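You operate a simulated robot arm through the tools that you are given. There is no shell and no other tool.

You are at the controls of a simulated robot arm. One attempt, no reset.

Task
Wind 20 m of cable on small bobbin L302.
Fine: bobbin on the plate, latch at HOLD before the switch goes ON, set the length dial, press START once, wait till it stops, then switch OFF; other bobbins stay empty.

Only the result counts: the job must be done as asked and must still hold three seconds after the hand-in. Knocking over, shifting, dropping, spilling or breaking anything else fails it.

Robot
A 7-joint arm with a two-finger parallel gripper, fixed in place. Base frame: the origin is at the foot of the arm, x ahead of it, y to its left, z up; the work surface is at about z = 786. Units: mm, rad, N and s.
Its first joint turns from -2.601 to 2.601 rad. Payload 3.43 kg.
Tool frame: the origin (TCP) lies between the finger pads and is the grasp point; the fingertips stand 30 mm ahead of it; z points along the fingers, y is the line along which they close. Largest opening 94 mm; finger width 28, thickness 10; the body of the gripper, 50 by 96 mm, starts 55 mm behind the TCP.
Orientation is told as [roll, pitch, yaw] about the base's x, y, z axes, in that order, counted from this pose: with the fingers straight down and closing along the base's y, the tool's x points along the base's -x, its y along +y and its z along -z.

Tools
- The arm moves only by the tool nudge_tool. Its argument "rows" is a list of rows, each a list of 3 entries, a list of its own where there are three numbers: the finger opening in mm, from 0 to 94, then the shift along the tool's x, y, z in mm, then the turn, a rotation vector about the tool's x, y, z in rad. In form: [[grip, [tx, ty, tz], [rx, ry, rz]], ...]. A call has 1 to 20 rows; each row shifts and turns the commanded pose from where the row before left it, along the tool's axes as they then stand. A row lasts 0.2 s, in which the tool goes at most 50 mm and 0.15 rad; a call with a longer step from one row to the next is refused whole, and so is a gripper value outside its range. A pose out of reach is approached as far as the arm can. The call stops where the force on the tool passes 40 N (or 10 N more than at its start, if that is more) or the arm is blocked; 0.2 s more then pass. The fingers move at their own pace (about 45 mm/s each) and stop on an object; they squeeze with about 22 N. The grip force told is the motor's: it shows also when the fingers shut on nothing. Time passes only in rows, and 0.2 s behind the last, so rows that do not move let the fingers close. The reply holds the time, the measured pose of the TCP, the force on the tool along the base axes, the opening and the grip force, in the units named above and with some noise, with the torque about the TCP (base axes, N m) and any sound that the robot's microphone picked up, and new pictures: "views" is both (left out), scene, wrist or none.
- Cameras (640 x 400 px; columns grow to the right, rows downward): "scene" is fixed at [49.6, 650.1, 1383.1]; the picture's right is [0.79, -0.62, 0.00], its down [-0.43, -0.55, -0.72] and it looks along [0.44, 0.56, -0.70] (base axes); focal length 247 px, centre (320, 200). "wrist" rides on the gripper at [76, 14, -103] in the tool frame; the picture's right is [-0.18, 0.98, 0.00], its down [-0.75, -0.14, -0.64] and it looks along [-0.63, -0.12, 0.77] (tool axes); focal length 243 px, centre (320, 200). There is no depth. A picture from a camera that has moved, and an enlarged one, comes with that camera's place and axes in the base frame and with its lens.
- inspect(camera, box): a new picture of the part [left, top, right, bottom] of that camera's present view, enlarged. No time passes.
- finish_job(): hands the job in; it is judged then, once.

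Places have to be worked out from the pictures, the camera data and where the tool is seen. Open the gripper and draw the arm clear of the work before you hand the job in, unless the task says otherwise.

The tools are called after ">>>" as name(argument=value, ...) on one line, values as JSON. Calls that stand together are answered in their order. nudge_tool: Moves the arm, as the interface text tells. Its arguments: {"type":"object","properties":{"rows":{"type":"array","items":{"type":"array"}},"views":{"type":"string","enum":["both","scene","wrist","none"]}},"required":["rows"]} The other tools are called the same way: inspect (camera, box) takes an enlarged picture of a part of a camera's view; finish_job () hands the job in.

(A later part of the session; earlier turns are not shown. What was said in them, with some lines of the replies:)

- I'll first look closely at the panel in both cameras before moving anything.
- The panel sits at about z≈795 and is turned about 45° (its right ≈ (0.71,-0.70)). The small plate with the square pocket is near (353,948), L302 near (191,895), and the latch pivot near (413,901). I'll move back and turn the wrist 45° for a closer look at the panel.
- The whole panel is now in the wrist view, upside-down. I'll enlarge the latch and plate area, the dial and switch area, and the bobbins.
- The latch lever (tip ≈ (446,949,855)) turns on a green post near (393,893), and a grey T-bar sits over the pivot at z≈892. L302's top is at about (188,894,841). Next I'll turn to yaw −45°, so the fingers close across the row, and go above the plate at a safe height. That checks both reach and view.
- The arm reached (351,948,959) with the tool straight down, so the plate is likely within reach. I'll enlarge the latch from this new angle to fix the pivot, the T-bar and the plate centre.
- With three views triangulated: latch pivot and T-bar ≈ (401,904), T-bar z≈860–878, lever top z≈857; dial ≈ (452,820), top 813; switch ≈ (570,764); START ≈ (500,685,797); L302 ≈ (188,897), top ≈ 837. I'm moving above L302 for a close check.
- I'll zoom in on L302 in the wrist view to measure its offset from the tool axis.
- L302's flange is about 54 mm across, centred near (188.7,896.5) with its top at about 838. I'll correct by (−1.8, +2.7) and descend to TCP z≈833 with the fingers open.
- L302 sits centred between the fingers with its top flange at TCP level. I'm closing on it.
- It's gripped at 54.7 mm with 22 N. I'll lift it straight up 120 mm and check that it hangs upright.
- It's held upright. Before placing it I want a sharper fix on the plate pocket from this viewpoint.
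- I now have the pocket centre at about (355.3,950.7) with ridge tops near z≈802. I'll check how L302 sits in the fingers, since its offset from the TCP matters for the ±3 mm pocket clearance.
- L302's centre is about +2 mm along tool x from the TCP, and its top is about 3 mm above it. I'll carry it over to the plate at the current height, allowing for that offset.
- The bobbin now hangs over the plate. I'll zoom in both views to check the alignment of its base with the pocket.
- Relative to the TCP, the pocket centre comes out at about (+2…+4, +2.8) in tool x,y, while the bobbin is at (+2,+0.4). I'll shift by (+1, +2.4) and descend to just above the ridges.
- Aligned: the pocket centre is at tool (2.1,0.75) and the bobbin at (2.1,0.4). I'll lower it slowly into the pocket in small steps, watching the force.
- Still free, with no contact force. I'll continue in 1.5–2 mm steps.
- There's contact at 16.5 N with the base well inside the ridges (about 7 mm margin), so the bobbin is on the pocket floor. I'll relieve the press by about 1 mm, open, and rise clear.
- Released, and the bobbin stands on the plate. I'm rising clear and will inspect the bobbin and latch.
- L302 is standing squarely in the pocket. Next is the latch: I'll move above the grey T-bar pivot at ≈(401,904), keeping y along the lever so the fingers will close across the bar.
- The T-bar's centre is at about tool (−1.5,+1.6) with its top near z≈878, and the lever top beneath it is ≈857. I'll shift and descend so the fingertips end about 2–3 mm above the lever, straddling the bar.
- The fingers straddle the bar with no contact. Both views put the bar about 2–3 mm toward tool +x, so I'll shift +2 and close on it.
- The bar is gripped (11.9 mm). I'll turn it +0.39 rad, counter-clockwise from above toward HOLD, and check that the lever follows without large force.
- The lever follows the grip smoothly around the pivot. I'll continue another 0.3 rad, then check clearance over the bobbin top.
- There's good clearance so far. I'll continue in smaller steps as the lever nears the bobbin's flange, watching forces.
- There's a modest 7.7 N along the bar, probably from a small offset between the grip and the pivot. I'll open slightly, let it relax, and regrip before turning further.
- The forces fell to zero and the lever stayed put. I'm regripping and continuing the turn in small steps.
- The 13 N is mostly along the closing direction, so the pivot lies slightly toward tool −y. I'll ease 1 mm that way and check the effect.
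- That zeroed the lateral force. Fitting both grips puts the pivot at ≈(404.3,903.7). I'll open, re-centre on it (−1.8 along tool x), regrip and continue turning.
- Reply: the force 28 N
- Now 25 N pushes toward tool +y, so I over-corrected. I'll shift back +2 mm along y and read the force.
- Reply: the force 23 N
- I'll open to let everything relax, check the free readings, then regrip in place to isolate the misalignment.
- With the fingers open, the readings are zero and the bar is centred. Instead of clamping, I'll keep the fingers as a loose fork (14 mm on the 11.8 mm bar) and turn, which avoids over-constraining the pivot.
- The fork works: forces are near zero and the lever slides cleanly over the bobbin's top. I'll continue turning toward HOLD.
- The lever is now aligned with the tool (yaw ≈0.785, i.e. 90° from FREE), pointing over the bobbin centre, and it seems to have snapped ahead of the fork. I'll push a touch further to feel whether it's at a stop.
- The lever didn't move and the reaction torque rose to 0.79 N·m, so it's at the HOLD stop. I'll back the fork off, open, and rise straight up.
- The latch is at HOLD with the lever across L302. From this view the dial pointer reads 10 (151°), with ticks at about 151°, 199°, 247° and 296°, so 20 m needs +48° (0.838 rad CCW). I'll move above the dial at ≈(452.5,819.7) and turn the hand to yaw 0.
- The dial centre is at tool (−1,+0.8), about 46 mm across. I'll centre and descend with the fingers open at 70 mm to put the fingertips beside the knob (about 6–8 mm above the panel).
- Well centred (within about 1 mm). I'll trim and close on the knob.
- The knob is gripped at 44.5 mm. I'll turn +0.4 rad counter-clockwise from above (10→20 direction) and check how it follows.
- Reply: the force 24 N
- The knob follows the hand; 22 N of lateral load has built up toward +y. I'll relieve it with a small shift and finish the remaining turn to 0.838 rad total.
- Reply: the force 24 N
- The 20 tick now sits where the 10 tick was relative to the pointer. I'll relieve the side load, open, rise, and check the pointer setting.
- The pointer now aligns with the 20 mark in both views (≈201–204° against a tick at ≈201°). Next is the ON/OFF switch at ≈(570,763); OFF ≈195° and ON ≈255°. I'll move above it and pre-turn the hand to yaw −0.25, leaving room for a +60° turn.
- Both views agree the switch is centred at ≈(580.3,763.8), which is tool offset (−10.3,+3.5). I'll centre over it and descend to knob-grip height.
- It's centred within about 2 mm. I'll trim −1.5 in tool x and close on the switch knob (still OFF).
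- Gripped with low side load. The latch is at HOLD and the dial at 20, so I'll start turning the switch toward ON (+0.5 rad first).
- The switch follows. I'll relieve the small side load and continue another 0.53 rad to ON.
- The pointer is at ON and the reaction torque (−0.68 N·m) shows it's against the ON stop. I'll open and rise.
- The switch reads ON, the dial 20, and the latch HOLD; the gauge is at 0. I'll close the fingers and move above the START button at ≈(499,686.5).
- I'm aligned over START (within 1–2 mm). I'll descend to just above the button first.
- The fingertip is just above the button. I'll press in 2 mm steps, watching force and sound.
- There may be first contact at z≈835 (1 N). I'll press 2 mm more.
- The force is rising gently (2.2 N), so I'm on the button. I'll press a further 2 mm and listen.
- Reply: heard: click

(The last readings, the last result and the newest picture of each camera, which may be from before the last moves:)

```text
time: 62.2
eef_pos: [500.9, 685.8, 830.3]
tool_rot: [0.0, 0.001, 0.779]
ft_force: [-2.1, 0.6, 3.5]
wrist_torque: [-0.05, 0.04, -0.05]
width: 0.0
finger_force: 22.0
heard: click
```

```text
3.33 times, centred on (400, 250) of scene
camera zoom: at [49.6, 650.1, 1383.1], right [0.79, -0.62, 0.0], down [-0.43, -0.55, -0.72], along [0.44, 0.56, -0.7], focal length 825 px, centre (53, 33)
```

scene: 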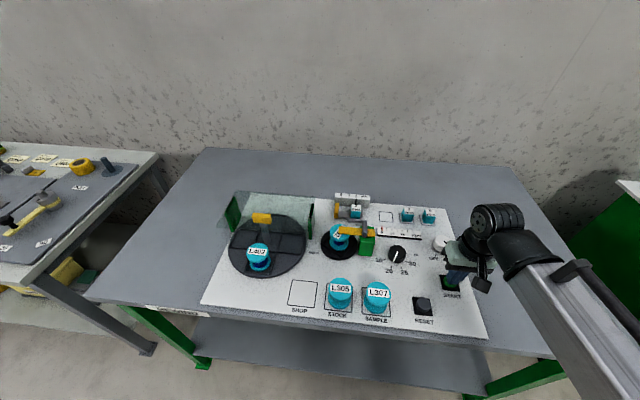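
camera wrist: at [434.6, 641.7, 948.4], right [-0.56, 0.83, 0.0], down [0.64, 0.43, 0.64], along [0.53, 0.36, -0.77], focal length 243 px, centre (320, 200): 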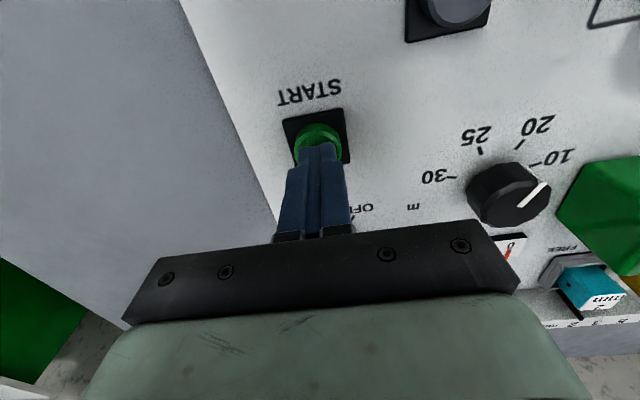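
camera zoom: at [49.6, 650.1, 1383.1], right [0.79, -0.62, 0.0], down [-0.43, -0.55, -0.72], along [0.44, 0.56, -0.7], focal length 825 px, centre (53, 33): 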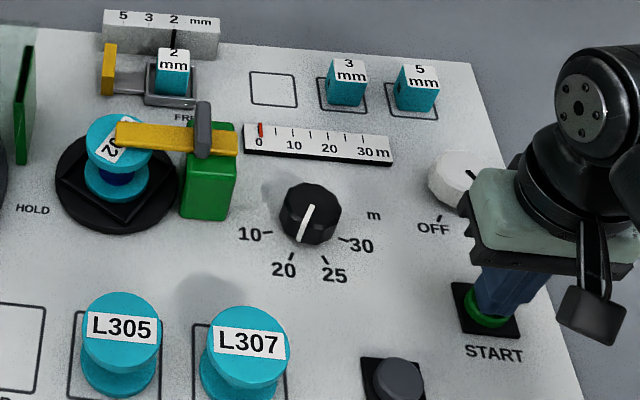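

A click, and the plate is turning with cable appearing on L302. I'm lifting off START straight up so it's pressed only once, then watching the gauge.

>>> nudge_tool(rows=[[0, [0, 0, -20], [0, 0, 0]], [0, [0, 0, -35], [0, 0, 0]], [0, [0, 0, -35], [0, 0, 0]], [0, [0, 0, 0], [0, 0, 0]]], views="both")

>>> inspect(camera="scene", box=[310, 190, 490, 310])

```text
time: 63.2
eef_pos: [498.8, 688.4, 921.3]
tool_rot: [-0.001, 0.001, 0.779]
ft_force: [-0.2, -0.8, -1.1]
wrist_torque: [0.02, -0.04, 0.01]
width: 0.1
finger_force: 21.8
camera wrist: at [434.4, 643.2, 1025.2], right [-0.56, 0.83, 0.0], down [0.64, 0.43, 0.64], along [0.53, 0.36, -0.77], focal length 243 px, centre (320, 200)
```

scene: 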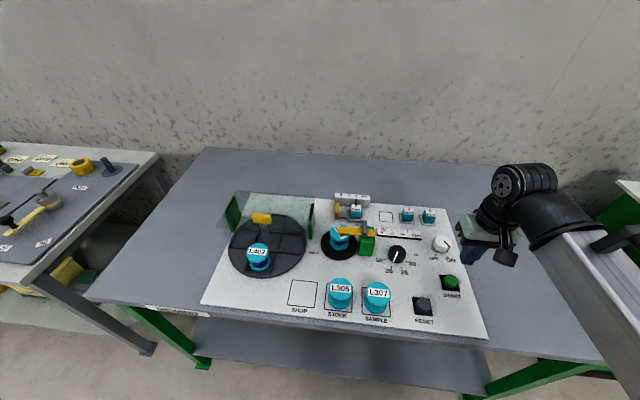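
wrist: 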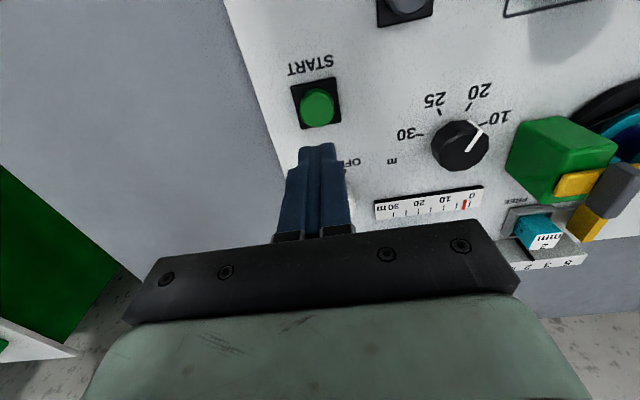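

```text
3.33 times, centred on (400, 250) of scene
camera zoom: at [49.6, 650.1, 1383.1], right [0.79, -0.62, 0.0], down [-0.43, -0.55, -0.72], along [0.44, 0.56, -0.7], focal length 825 px, centre (53, 33)
```

zoom: 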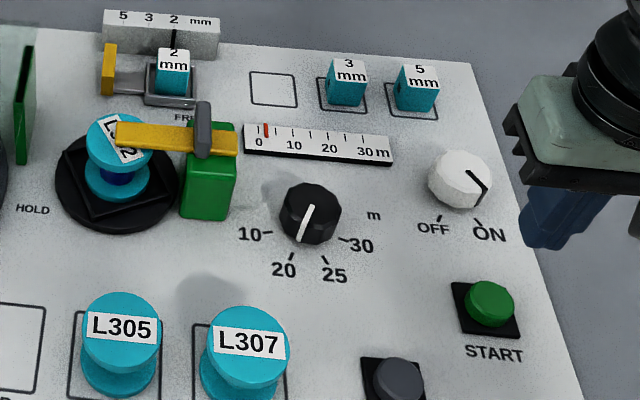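

The gauge is at about 2 m and rising. While it winds, I'll move back above the switch (not touching) with the fingers open.

>>> nudge_tool(rows=[[30, [-38, -0.5, 0], [0, 0, 0]], [60, [-38, -0.5, 0], [0, 0, 0]], [72, [-37.5, -0.6, 0], [0, 0, 0]], [72, [0, 0, 0], [0, 0, 0]], [72, [0, 0, 0], [0, 0, 0]], [72, [0, 0, 0], [0, 0, 0]]], views="both")

>>> inspect(camera="scene", box=[310, 190, 490, 310])

>>> inspect(camera="wrist", box=[220, 40, 420, 190])

```text
time: 64.6
eef_pos: [579.6, 766.6, 921.7]
tool_rot: [0.001, -0.001, 0.78]
ft_force: [1.0, -0.2, -0.1]
wrist_torque: [0.05, 0.0, -0.02]
width: 71.8
finger_force: 0.1
camera wrist: at [515.2, 723.0, 1025.3], right [-0.56, 0.83, 0.0], down [0.64, 0.43, 0.64], along [0.53, 0.36, -0.77], focal length 243 px, centre (320, 200)
```

scene: 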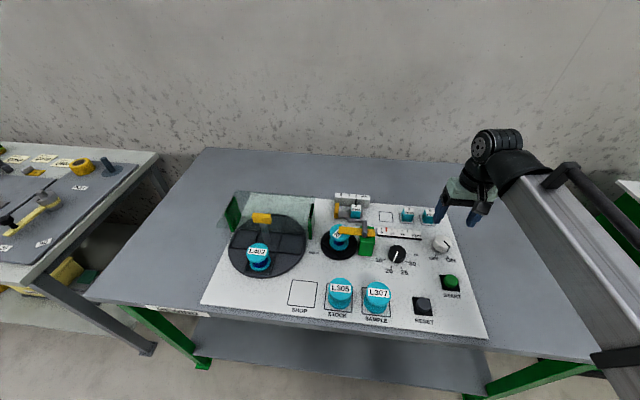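
wrist: 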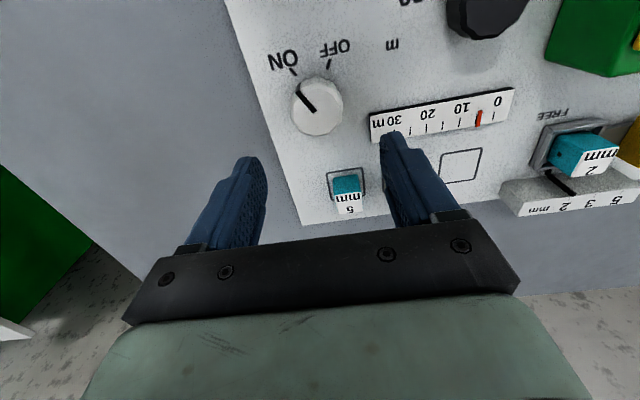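

```text
3.33 times, centred on (400, 250) of scene
camera zoom: at [49.6, 650.1, 1383.1], right [0.79, -0.62, 0.0], down [-0.43, -0.55, -0.72], along [0.44, 0.56, -0.7], focal length 825 px, centre (53, 33)
```

zoom: 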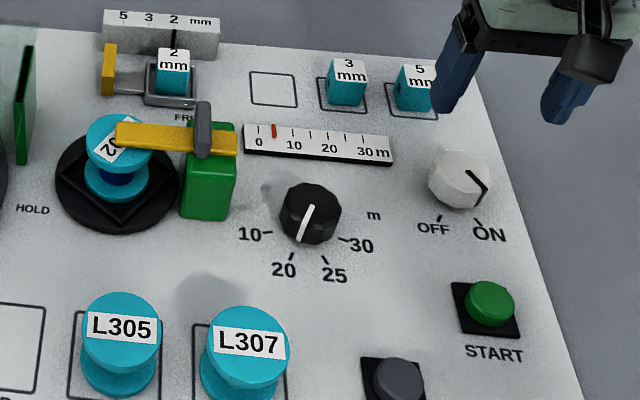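

```text
2.67 times, centred on (320, 115) of wrist
camera zoom: at [515.2, 723.0, 1025.3], right [-0.56, 0.83, 0.0], down [0.64, 0.43, 0.64], along [0.53, 0.36, -0.77], focal length 647 px, centre (320, 427)
```

zoom: 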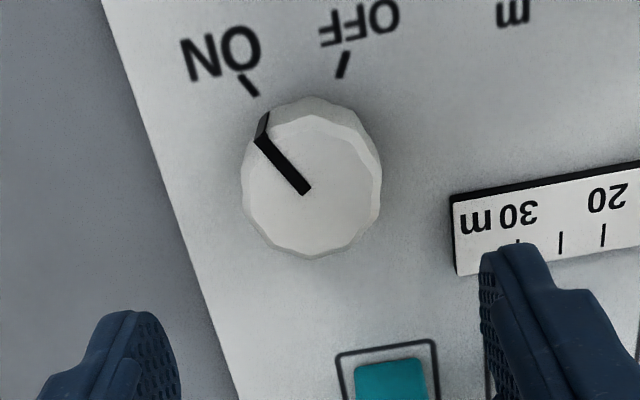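

The gauge is at about 4 m, roughly 1.5–2 m/s. I'll hold still above the switch and wait.

>>> nudge_tool(rows=[[72, [0, 0, 0], [0, 0, 0]], [72, [0, 0, 0], [0, 0, 0]], [72, [0, 0, 0], [0, 0, 0]], [72, [0, 0, 0], [0, 0, 0]], [72, [0, 0, 0], [0, 0, 0]], [72, [0, 0, 0], [0, 0, 0]], [72, [0, 0, 0], [0, 0, 0]], [72, [0, 0, 0], [0, 0, 0]], [72, [0, 0, 0], [0, 0, 0]], [72, [0, 0, 0], [0, 0, 0]], [72, [0, 0, 0], [0, 0, 0]], [72, [0, 0, 0], [0, 0, 0]], [72, [0, 0, 0], [0, 0, 0]], [72, [0, 0, 0], [0, 0, 0]], [72, [0, 0, 0], [0, 0, 0]], [72, [0, 0, 0], [0, 0, 0]], [72, [0, 0, 0], [0, 0, 0]], [72, [0, 0, 0], [0, 0, 0]], [72, [0, 0, 0], [0, 0, 0]], [72, [0, 0, 0], [0, 0, 0]]], views="scene")

>>> inspect(camera="scene", box=[310, 190, 490, 310])

```text
time: 68.8
eef_pos: [580.4, 767.2, 922.6]
tool_rot: [0.0, 0.0, 0.779]
ft_force: [0.9, -0.4, 0.4]
wrist_torque: [0.0, -0.03, -0.01]
width: 71.8
finger_force: 0.0
```

scene: 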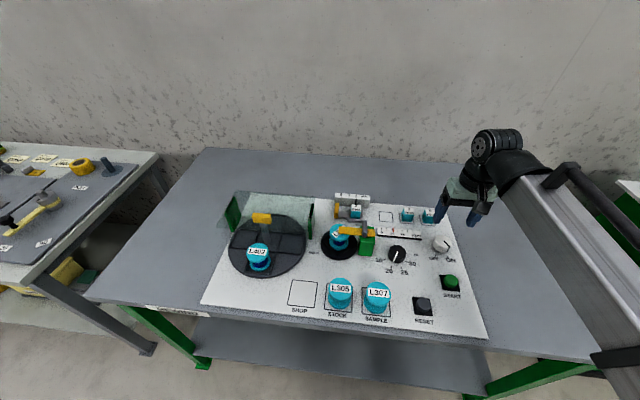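

```text
3.33 times, centred on (400, 250) of scene
camera zoom: at [49.6, 650.1, 1383.1], right [0.79, -0.62, 0.0], down [-0.43, -0.55, -0.72], along [0.44, 0.56, -0.7], focal length 825 px, centre (53, 33)
```

zoom: 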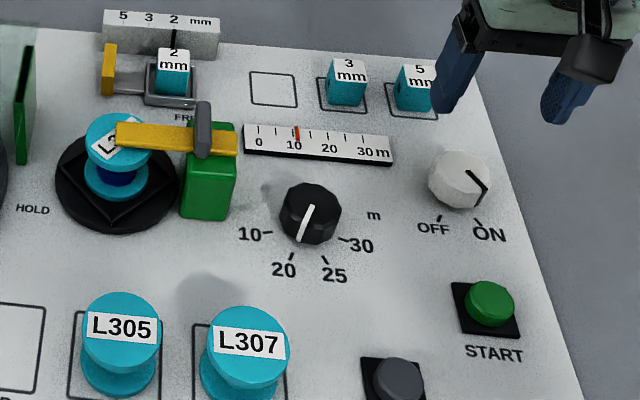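

The gauge is at about 11 m, running evenly at around 1.7 m/s, so roughly 5–6 s remain. I'll keep waiting.

>>> nudge_tool(rows=[[72, [0, 0, 0], [0, 0, 0]], [72, [0, 0, 0], [0, 0, 0]], [72, [0, 0, 0], [0, 0, 0]], [72, [0, 0, 0], [0, 0, 0]], [72, [0, 0, 0], [0, 0, 0]], [72, [0, 0, 0], [0, 0, 0]], [72, [0, 0, 0], [0, 0, 0]], [72, [0, 0, 0], [0, 0, 0]], [72, [0, 0, 0], [0, 0, 0]], [72, [0, 0, 0], [0, 0, 0]], [72, [0, 0, 0], [0, 0, 0]], [72, [0, 0, 0], [0, 0, 0]], [72, [0, 0, 0], [0, 0, 0]], [72, [0, 0, 0], [0, 0, 0]], [72, [0, 0, 0], [0, 0, 0]], [72, [0, 0, 0], [0, 0, 0]], [72, [0, 0, 0], [0, 0, 0]], [72, [0, 0, 0], [0, 0, 0]], [72, [0, 0, 0], [0, 0, 0]], [72, [0, 0, 0], [0, 0, 0]]], views="scene")

>>> inspect(camera="scene", box=[310, 190, 490, 310])

```text
time: 73.0
eef_pos: [580.5, 766.6, 922.7]
tool_rot: [0.0, -0.001, 0.777]
ft_force: [0.5, 0.3, 0.5]
wrist_torque: [0.04, 0.0, -0.01]
width: 72.0
finger_force: 0.0
```

scene: 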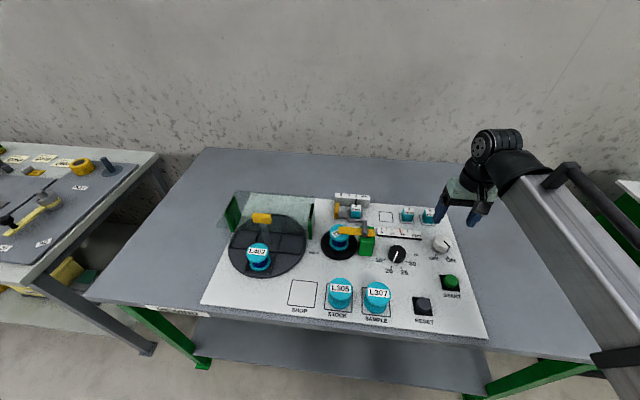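

```text
3.33 times, centred on (400, 250) of scene
camera zoom: at [49.6, 650.1, 1383.1], right [0.79, -0.62, 0.0], down [-0.43, -0.55, -0.72], along [0.44, 0.56, -0.7], focal length 825 px, centre (53, 33)
```

zoom: 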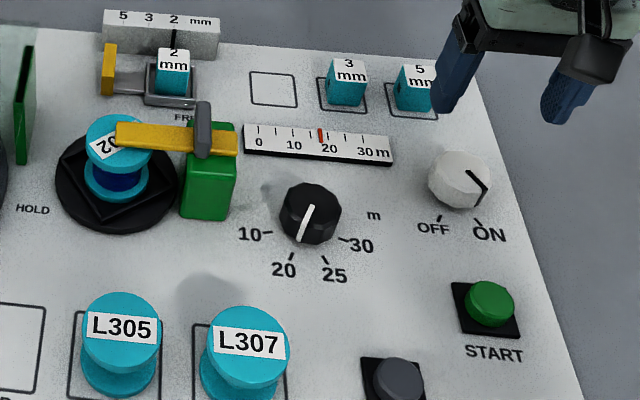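

The gauge is at about 17.5 m. I'll wait about 3 s more and check that it stops at 20.

>>> nudge_tool(rows=[[72, [0, 0, 0], [0, 0, 0]], [72, [0, 0, 0], [0, 0, 0]], [72, [0, 0, 0], [0, 0, 0]], [72, [0, 0, 0], [0, 0, 0]], [72, [0, 0, 0], [0, 0, 0]], [72, [0, 0, 0], [0, 0, 0]], [72, [0, 0, 0], [0, 0, 0]], [72, [0, 0, 0], [0, 0, 0]], [72, [0, 0, 0], [0, 0, 0]], [72, [0, 0, 0], [0, 0, 0]], [72, [0, 0, 0], [0, 0, 0]], [72, [0, 0, 0], [0, 0, 0]], [72, [0, 0, 0], [0, 0, 0]], [72, [0, 0, 0], [0, 0, 0]]], views="both")

>>> inspect(camera="scene", box=[310, 190, 490, 310])

>>> inspect(camera="scene", box=[360, 215, 440, 255])

```text
time: 76.0
eef_pos: [579.7, 768.0, 921.5]
tool_rot: [0.0, 0.001, 0.78]
ft_force: [-0.1, -0.2, 0.0]
wrist_torque: [-0.03, 0.02, 0.0]
width: 72.0
finger_force: 0.1
camera wrist: at [515.2, 723.0, 1025.3], right [-0.56, 0.83, 0.0], down [0.64, 0.43, 0.64], along [0.53, 0.36, -0.77], focal length 243 px, centre (320, 200)
```

scene: 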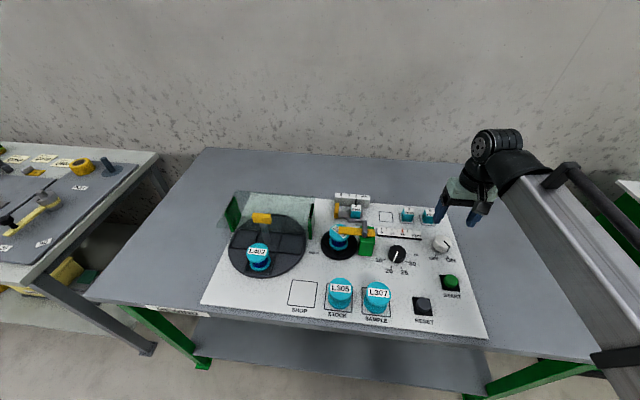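
wrist: 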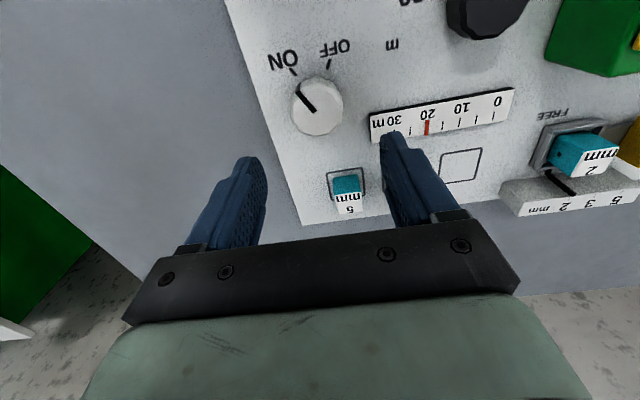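

```text
3.33 times, centred on (400, 250) of scene
camera zoom: at [49.6, 650.1, 1383.1], right [0.79, -0.62, 0.0], down [-0.43, -0.55, -0.72], along [0.44, 0.56, -0.7], focal length 825 px, centre (53, 33)
```

zoom: 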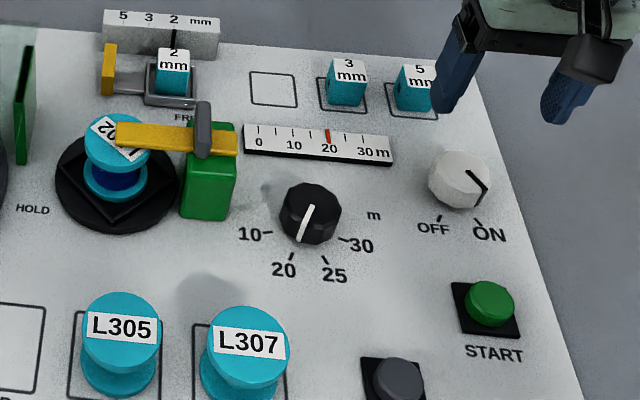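

```text
8.00 times, centred on (400, 235) of scene
camera zoom: at [49.6, 650.1, 1383.1], right [0.79, -0.62, 0.0], down [-0.43, -0.55, -0.72], along [0.44, 0.56, -0.7], focal length 1979 px, centre (-320, -80)
```

zoom: 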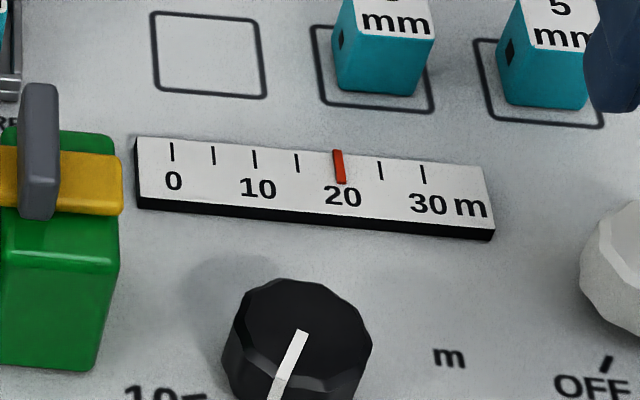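

The gauge needle is over 20. I'll wait another second to confirm both the needle and the bobbin have stopped.

>>> nudge_tool(rows=[[72, [0, 0, 0], [0, 0, 0]], [72, [0, 0, 0], [0, 0, 0]], [72, [0, 0, 0], [0, 0, 0]], [72, [0, 0, 0], [0, 0, 0]], [72, [0, 0, 0], [0, 0, 0]], [72, [0, 0, 0], [0, 0, 0]]], views="scene")

>>> inspect(camera="scene", box=[360, 215, 440, 255])

>>> inspect(camera="scene", box=[310, 205, 390, 265])

```text
time: 77.4
eef_pos: [580.0, 767.0, 922.7]
tool_rot: [0.001, 0.0, 0.778]
ft_force: [0.2, -0.4, 0.1]
wrist_torque: [0.03, -0.02, 0.02]
width: 71.9
finger_force: 0.1
```

scene: 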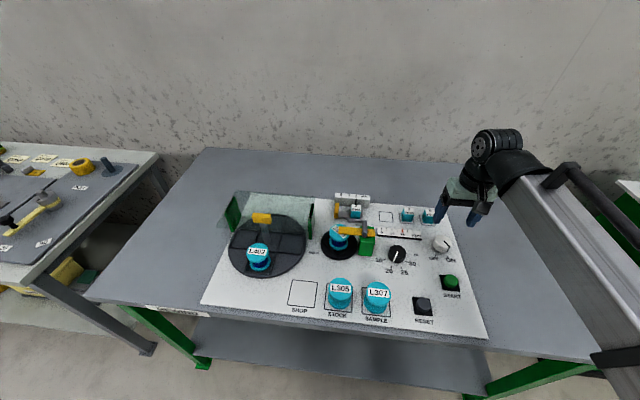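

```text
8.00 times, centred on (400, 235) of scene
camera zoom: at [49.6, 650.1, 1383.1], right [0.79, -0.62, 0.0], down [-0.43, -0.55, -0.72], along [0.44, 0.56, -0.7], focal length 1979 px, centre (-320, -80)
```

zoom: 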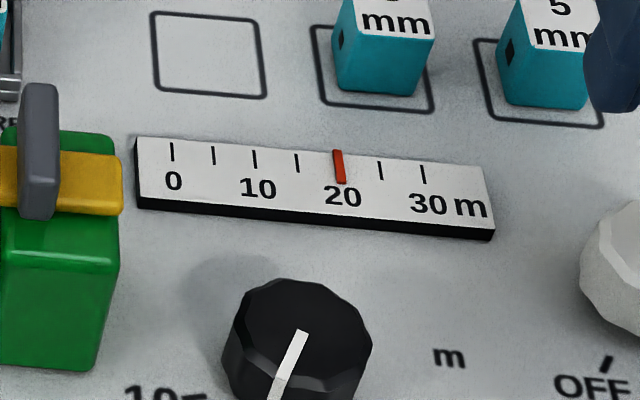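

```text
6.67 times, centred on (350, 235) of scene
camera zoom: at [49.6, 650.1, 1383.1], right [0.79, -0.62, 0.0], down [-0.43, -0.55, -0.72], along [0.44, 0.56, -0.7], focal length 1650 px, centre (120, -33)
```

zoom: 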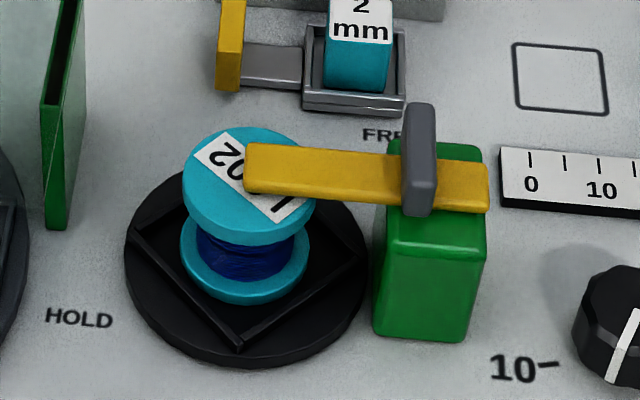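

Winding has stopped at 20 m with cable on L302. Now the switch back to OFF: its centre is at tool offset (+4.5,−2.7). I'll centre and descend to grip height.

>>> nudge_tool(rows=[[72, [4.5, -2.7, 10], [0, 0, 0]], [72, [0, 0, 30], [0, 0, 0]], [72, [0, 0, 30], [0, 0, 0]], [72, [0, 0, 18], [0, 0, 0]], [72, [0, 0, 6], [0, 0, 0]], [72, [0, 0, 0], [0, 0, 0]]], views="both")

>>> inspect(camera="wrist", box=[220, 90, 420, 240])

>>> inspect(camera="scene", box=[400, 220, 480, 280])

```text
time: 78.8
eef_pos: [579.8, 760.4, 827.6]
tool_rot: [0.001, 0.0, 0.778]
ft_force: [0.3, -0.3, -1.1]
wrist_torque: [-0.02, -0.03, -0.03]
width: 72.1
finger_force: 0.0
camera wrist: at [515.2, 715.4, 931.4], right [-0.56, 0.83, 0.0], down [0.64, 0.43, 0.64], along [0.53, 0.36, -0.77], focal length 243 px, centre (320, 200)
```

scene: 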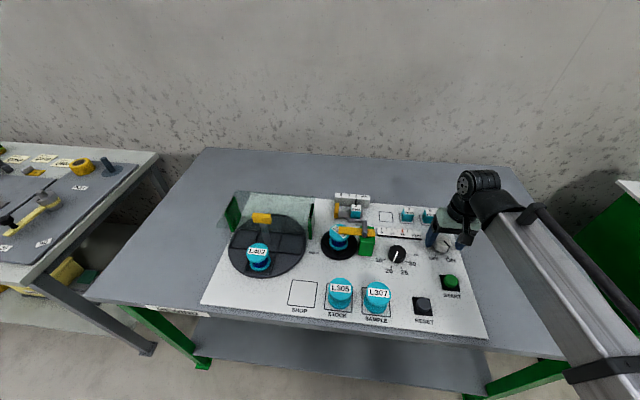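
wrist: 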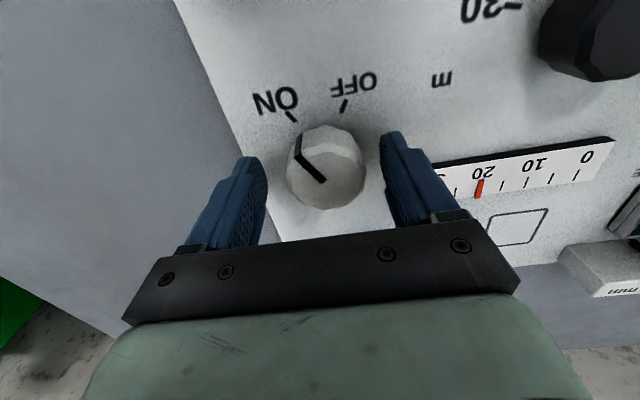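

```text
2.67 times, centred on (320, 165) of wrist
camera zoom: at [515.2, 715.4, 931.4], right [-0.56, 0.83, 0.0], down [0.64, 0.43, 0.64], along [0.53, 0.36, -0.77], focal length 647 px, centre (320, 293)
```

zoom: 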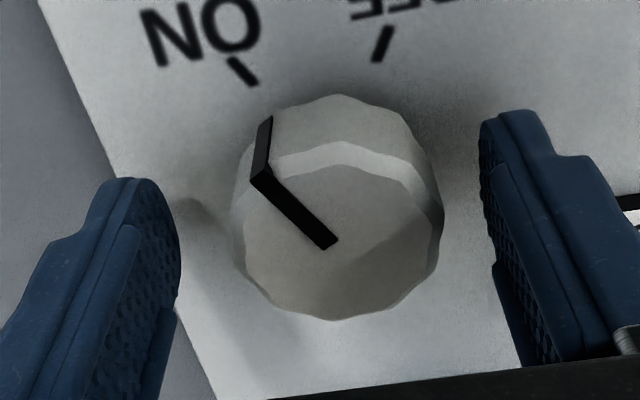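

```text
6.67 times, centred on (440, 250) of scene
camera zoom: at [49.6, 650.1, 1383.1], right [0.79, -0.62, 0.0], down [-0.43, -0.55, -0.72], along [0.44, 0.56, -0.7], focal length 1650 px, centre (-480, -133)
```

zoom: 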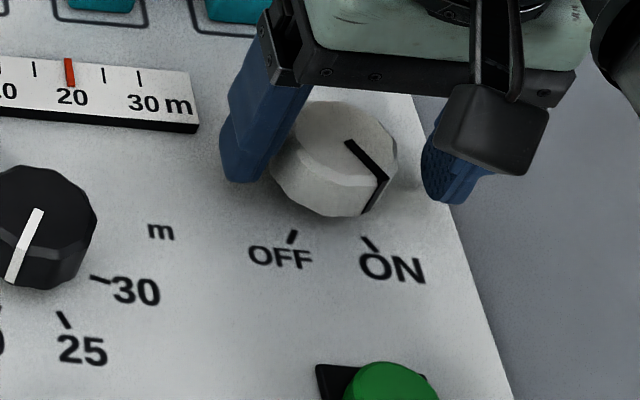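

The knob is about (−3.5,+3.5) mm from the tool axis compared with the earlier centred grip. I'll trim that and close on it.

>>> nudge_tool(rows=[[72, [-3.5, 3.5, 0], [0, 0, 0]], [72, [0, 0, 0], [0, 0, 0]], [50, [0, 0, 0], [0, 0, 0]], [36, [0, 0, 0], [0, 0, 0]], [36, [0, 0, 0], [0, 0, 0]], [36, [0, 0, 0], [0, 0, 0]]], views="wrist")

>>> inspect(camera="wrist", box=[220, 90, 420, 240])

```text
time: 80.2
eef_pos: [581.1, 763.9, 827.1]
tool_rot: [0.0, 0.0, 0.777]
ft_force: [3.0, -4.1, -1.0]
wrist_torque: [-0.05, -0.07, -0.03]
width: 44.2
finger_force: 45.2
camera wrist: at [515.5, 720.2, 931.1], right [-0.56, 0.83, 0.0], down [0.64, 0.43, 0.64], along [0.53, 0.36, -0.77], focal length 243 px, centre (320, 200)
```

wrist: 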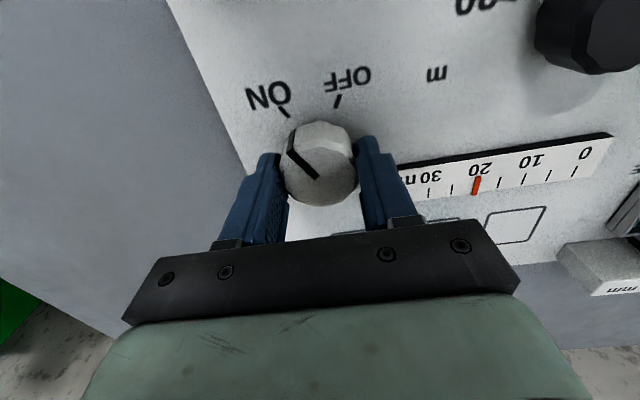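

```text
2.67 times, centred on (320, 165) of wrist
camera zoom: at [515.5, 720.2, 931.1], right [-0.56, 0.83, 0.0], down [0.64, 0.43, 0.64], along [0.53, 0.36, -0.77], focal length 647 px, centre (320, 293)
```

zoom: 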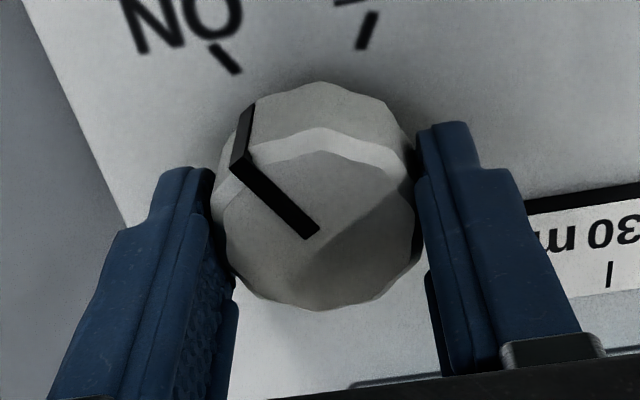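

Gripped with small forces. I'm turning clockwise toward OFF, half of the turn first.

>>> nudge_tool(rows=[[36, [0, 0, 0], [0, 0, 0.1]], [36, [0, 0, 0], [0, 0, 0.1]], [36, [0, 0, 0], [0, 0, 0.1]], [36, [0, 0, 0], [0, 0, 0.1]], [36, [0, 0, 0], [0, 0, 0.1]], [36, [0, 0, 0], [0, 0, 0]]], views="wrist")

```text
time: 81.6
eef_pos: [580.4, 764.2, 827.3]
tool_rot: [0.001, 0.001, 0.276]
ft_force: [5.5, -1.9, 14.4]
wrist_torque: [-0.17, 0.36, -0.02]
width: 44.1
finger_force: 45.4
camera wrist: at [502.8, 755.8, 931.0], right [-0.09, 1.0, 0.0], down [0.76, 0.07, 0.64], along [0.64, 0.06, -0.77], focal length 243 px, centre (320, 200)
```

wrist: 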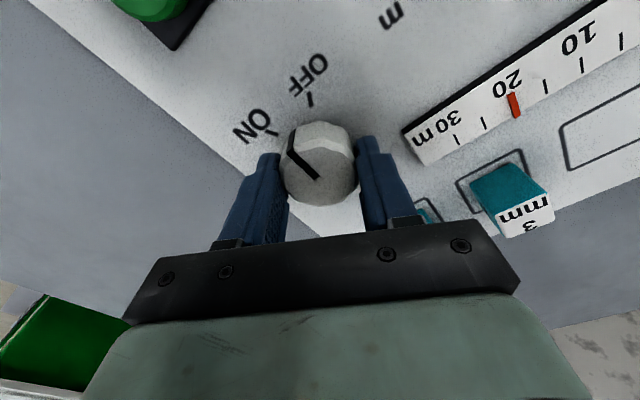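

The knob follows and forces are modest. I'll finish the remaining ≈0.53 rad to the OFF stop.

>>> nudge_tool(rows=[[36, [0, 0, 0], [0, 0, 0.1]], [36, [0, 0, 0], [0, 0, 0.1]], [36, [0, 0, 0], [0, 0, 0.1]], [36, [0, 0, 0], [0, 0, 0.1]], [36, [0, 0, 0], [0, 0, 0.08]], [36, [0, 0, 0], [0, 0, 0.05]], [36, [0, 0, 0], [0, 0, 0]]], views="both")

>>> inspect(camera="wrist", box=[220, 90, 420, 240])

>>> inspect(camera="scene", box=[400, 220, 480, 280])

```text
time: 83.2
eef_pos: [580.9, 764.1, 827.5]
tool_rot: [0.0, -0.001, -0.252]
ft_force: [7.6, -9.6, 21.6]
wrist_torque: [-0.25, -0.43, -0.02]
width: 44.4
finger_force: 45.2
camera wrist: at [509.8, 795.5, 930.9], right [0.42, 0.91, 0.0], down [0.69, -0.33, 0.64], along [0.58, -0.27, -0.77], focal length 243 px, centre (320, 200)
```

scene: 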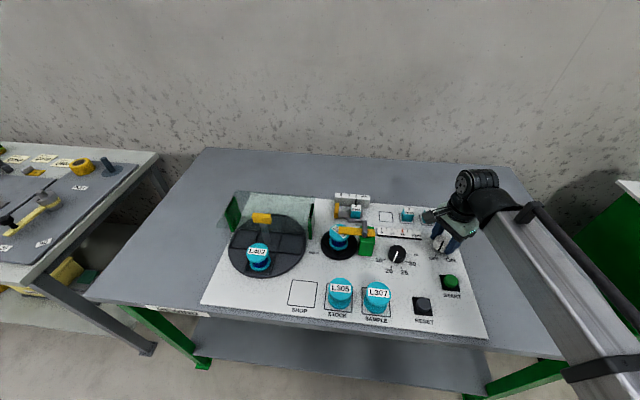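
wrist: 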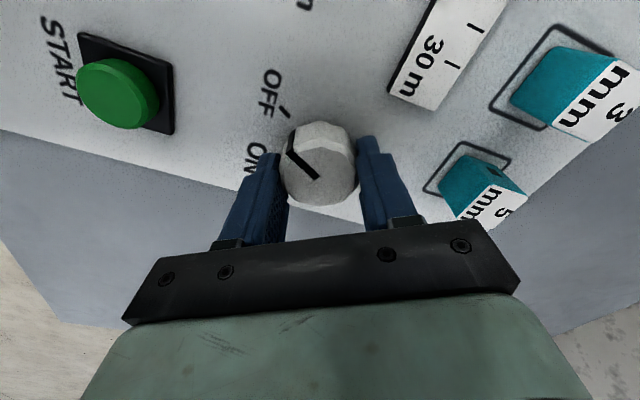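

```text
2.67 times, centred on (320, 165) of wrist
camera zoom: at [509.8, 795.5, 930.9], right [0.42, 0.91, 0.0], down [0.69, -0.33, 0.64], along [0.58, -0.27, -0.77], focal length 647 px, centre (320, 293)
```

zoom: 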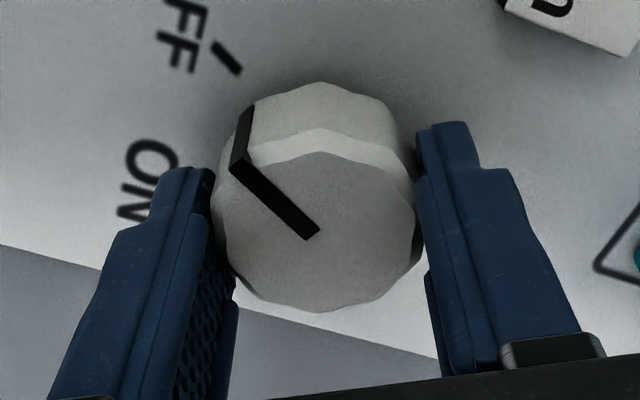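

```text
6.67 times, centred on (440, 250) of scene
camera zoom: at [49.6, 650.1, 1383.1], right [0.79, -0.62, 0.0], down [-0.43, -0.55, -0.72], along [0.44, 0.56, -0.7], focal length 1650 px, centre (-480, -133)
```

zoom: 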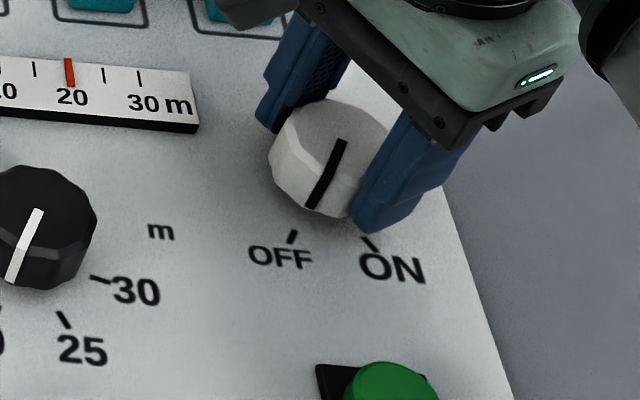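

The pointer is back at OFF, matching the original view. I'll nudge a little further to feel the OFF stop while easing off the downward load.

>>> nudge_tool(rows=[[36, [0, 0, -1], [0, 0, 0.03]], [36, [0, 0, -0.5], [0, 0, 0.03]], [36, [0, 0, 0], [0, 0, 0]]], views="none")

```text
time: 84.0
eef_pos: [579.3, 763.5, 827.5]
tool_rot: [-0.001, 0.002, -0.313]
ft_force: [-0.3, -9.5, -0.3]
wrist_torque: [0.08, -0.28, 0.22]
width: 43.9
finger_force: 45.3
```

A resisting torque is appearing (+0.22 N·m), so it's at the OFF stop. I'll open, rise clear, and review everything.

>>> nudge_tool(rows=[[50, [0, 0, 0], [0, 0, 0]], [66, [0, 0, 0], [0, 0, 0]], [72, [0, 0, 0], [0, 0, 0]], [72, [0, 0, -20], [0, 0, 0]], [72, [0, 0, -35], [0, 0, 0]], [72, [0, 0, -40], [0, 0, 0]], [72, [0, 0, -40], [0, 0, 0]], [72, [0, 0, -40], [0, 0, 0]], [72, [0, 0, 0], [0, 0, 0]]], views="both")

>>> inspect(camera="scene", box=[310, 190, 490, 310])

>>> inspect(camera="scene", box=[200, 180, 360, 320])

>>> inspect(camera="scene", box=[400, 220, 480, 280])

```text
time: 86.0
eef_pos: [579.4, 766.3, 1000.9]
tool_rot: [-0.002, 0.0, -0.313]
ft_force: [0.5, -0.6, -0.3]
wrist_torque: [0.01, 0.01, 0.01]
width: 72.1
finger_force: 0.0
camera wrist: at [511.4, 802.3, 1105.0], right [0.48, 0.88, 0.0], down [0.67, -0.37, 0.64], along [0.56, -0.31, -0.77], focal length 243 px, centre (320, 200)
```

scene: 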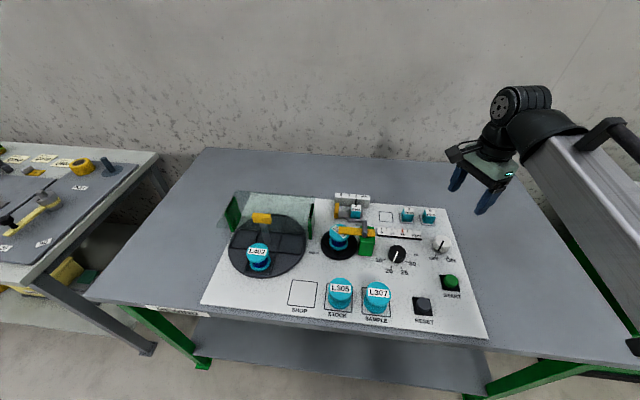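
wrist: 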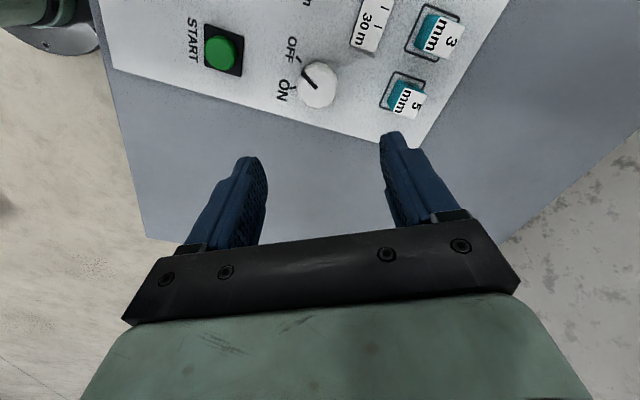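

```text
3.33 times, centred on (400, 250) of scene
camera zoom: at [49.6, 650.1, 1383.1], right [0.79, -0.62, 0.0], down [-0.43, -0.55, -0.72], along [0.44, 0.56, -0.7], focal length 825 px, centre (53, 33)
```

zoom: 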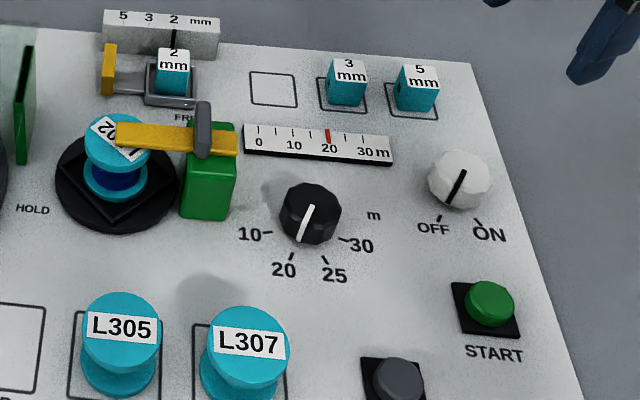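

```text
2.86 times, centred on (280, 250) of scene
camera zoom: at [49.6, 650.1, 1383.1], right [0.79, -0.62, 0.0], down [-0.43, -0.55, -0.72], along [0.44, 0.56, -0.7], focal length 707 px, centre (434, 57)
```

zoom: 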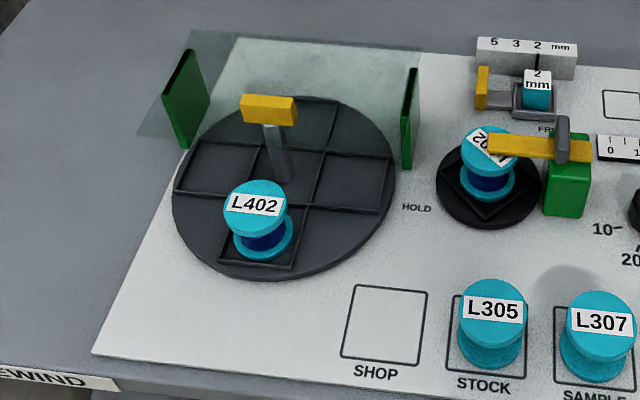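

```text
6.67 times, centred on (440, 250) of scene
camera zoom: at [49.6, 650.1, 1383.1], right [0.79, -0.62, 0.0], down [-0.43, -0.55, -0.72], along [0.44, 0.56, -0.7], focal length 1650 px, centre (-480, -133)
```

zoom: 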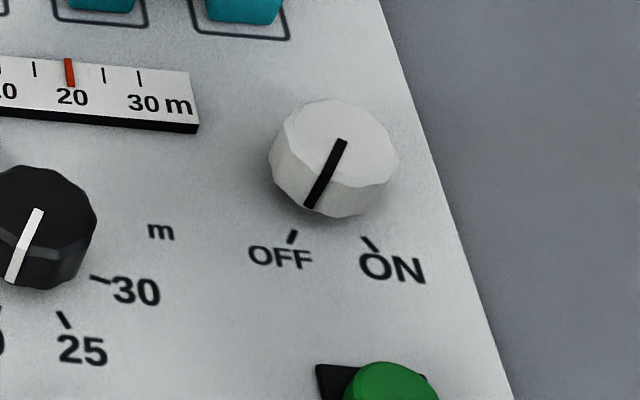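

All checks out: gauge at 20 m, L302 wound and under the latch at HOLD, dial at 20, switch OFF, and L305 and L307 empty and unmoved. I'll open fully and draw the arm further up before handing in.

>>> nudge_tool(rows=[[94, [0, 0, -40], [0, 0, 0]], [94, [0, 0, -40], [0, 0, 0]], [94, [0, 0, -40], [0, 0, 0]], [94, [0, 0, 0], [0, 0, 0]], [94, [0, 0, 0], [0, 0, 0]]], views="scene")

>>> inspect(camera="scene", box=[310, 190, 490, 310])

```text
time: 87.2
eef_pos: [578.8, 765.5, 1123.7]
tool_rot: [-0.001, -0.001, -0.312]
ft_force: [-0.5, 0.7, 0.5]
wrist_torque: [0.0, 0.04, -0.01]
width: 94.0
finger_force: 0.0
```

scene: 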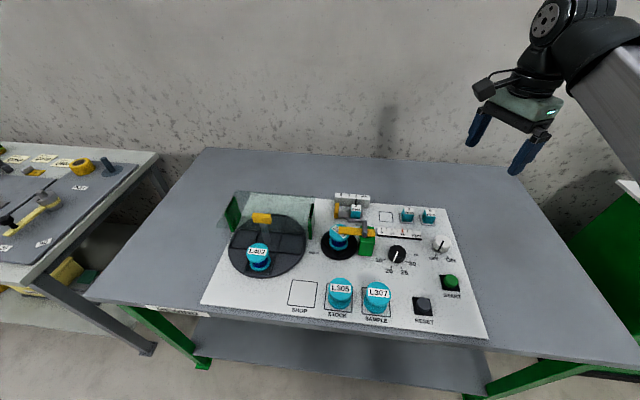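

```text
3.33 times, centred on (400, 250) of scene
camera zoom: at [49.6, 650.1, 1383.1], right [0.79, -0.62, 0.0], down [-0.43, -0.55, -0.72], along [0.44, 0.56, -0.7], focal length 825 px, centre (53, 33)
```

zoom: 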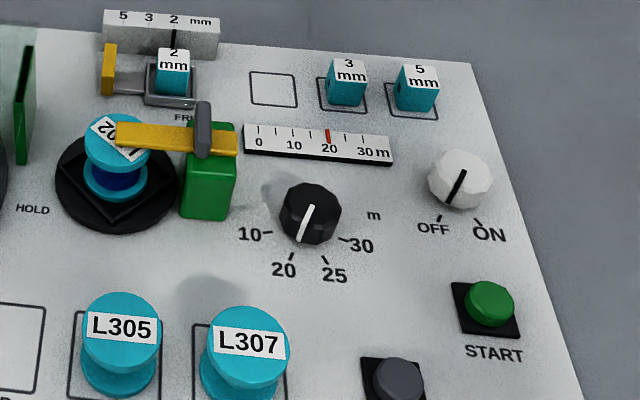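

The arm is clear, the gripper is open and everything is at rest as asked. I'm handing in the job.

>>> finish_job()

```text
The job is handed in.
```

L302 is wound with 20 m of cable, and the job is handed in. The hand-in gave no verdict, so the following is from the last pictures.

- **Bobbin:** L302 stands in the plate pocket under the latch, with cable on it.
- **Latch:** it was at HOLD, felt against its stop, before the switch went ON. I left it there.
- **Dial and gauge:** the dial is set to 20, and the gauge stopped at 20 m and stayed there.
- **START:** pressed once; the microphone picked up one click and winding ran until it stopped by itself.
- **Switch:** turned back to OFF after the winding stopped.
- **Other bobbins:** L305 and L307 are empty and unmoved. L402, on the large turntable, already showed dark blue on its barrel at the start, and I did not touch it.

The arm is raised clear of the panel with the gripper open.
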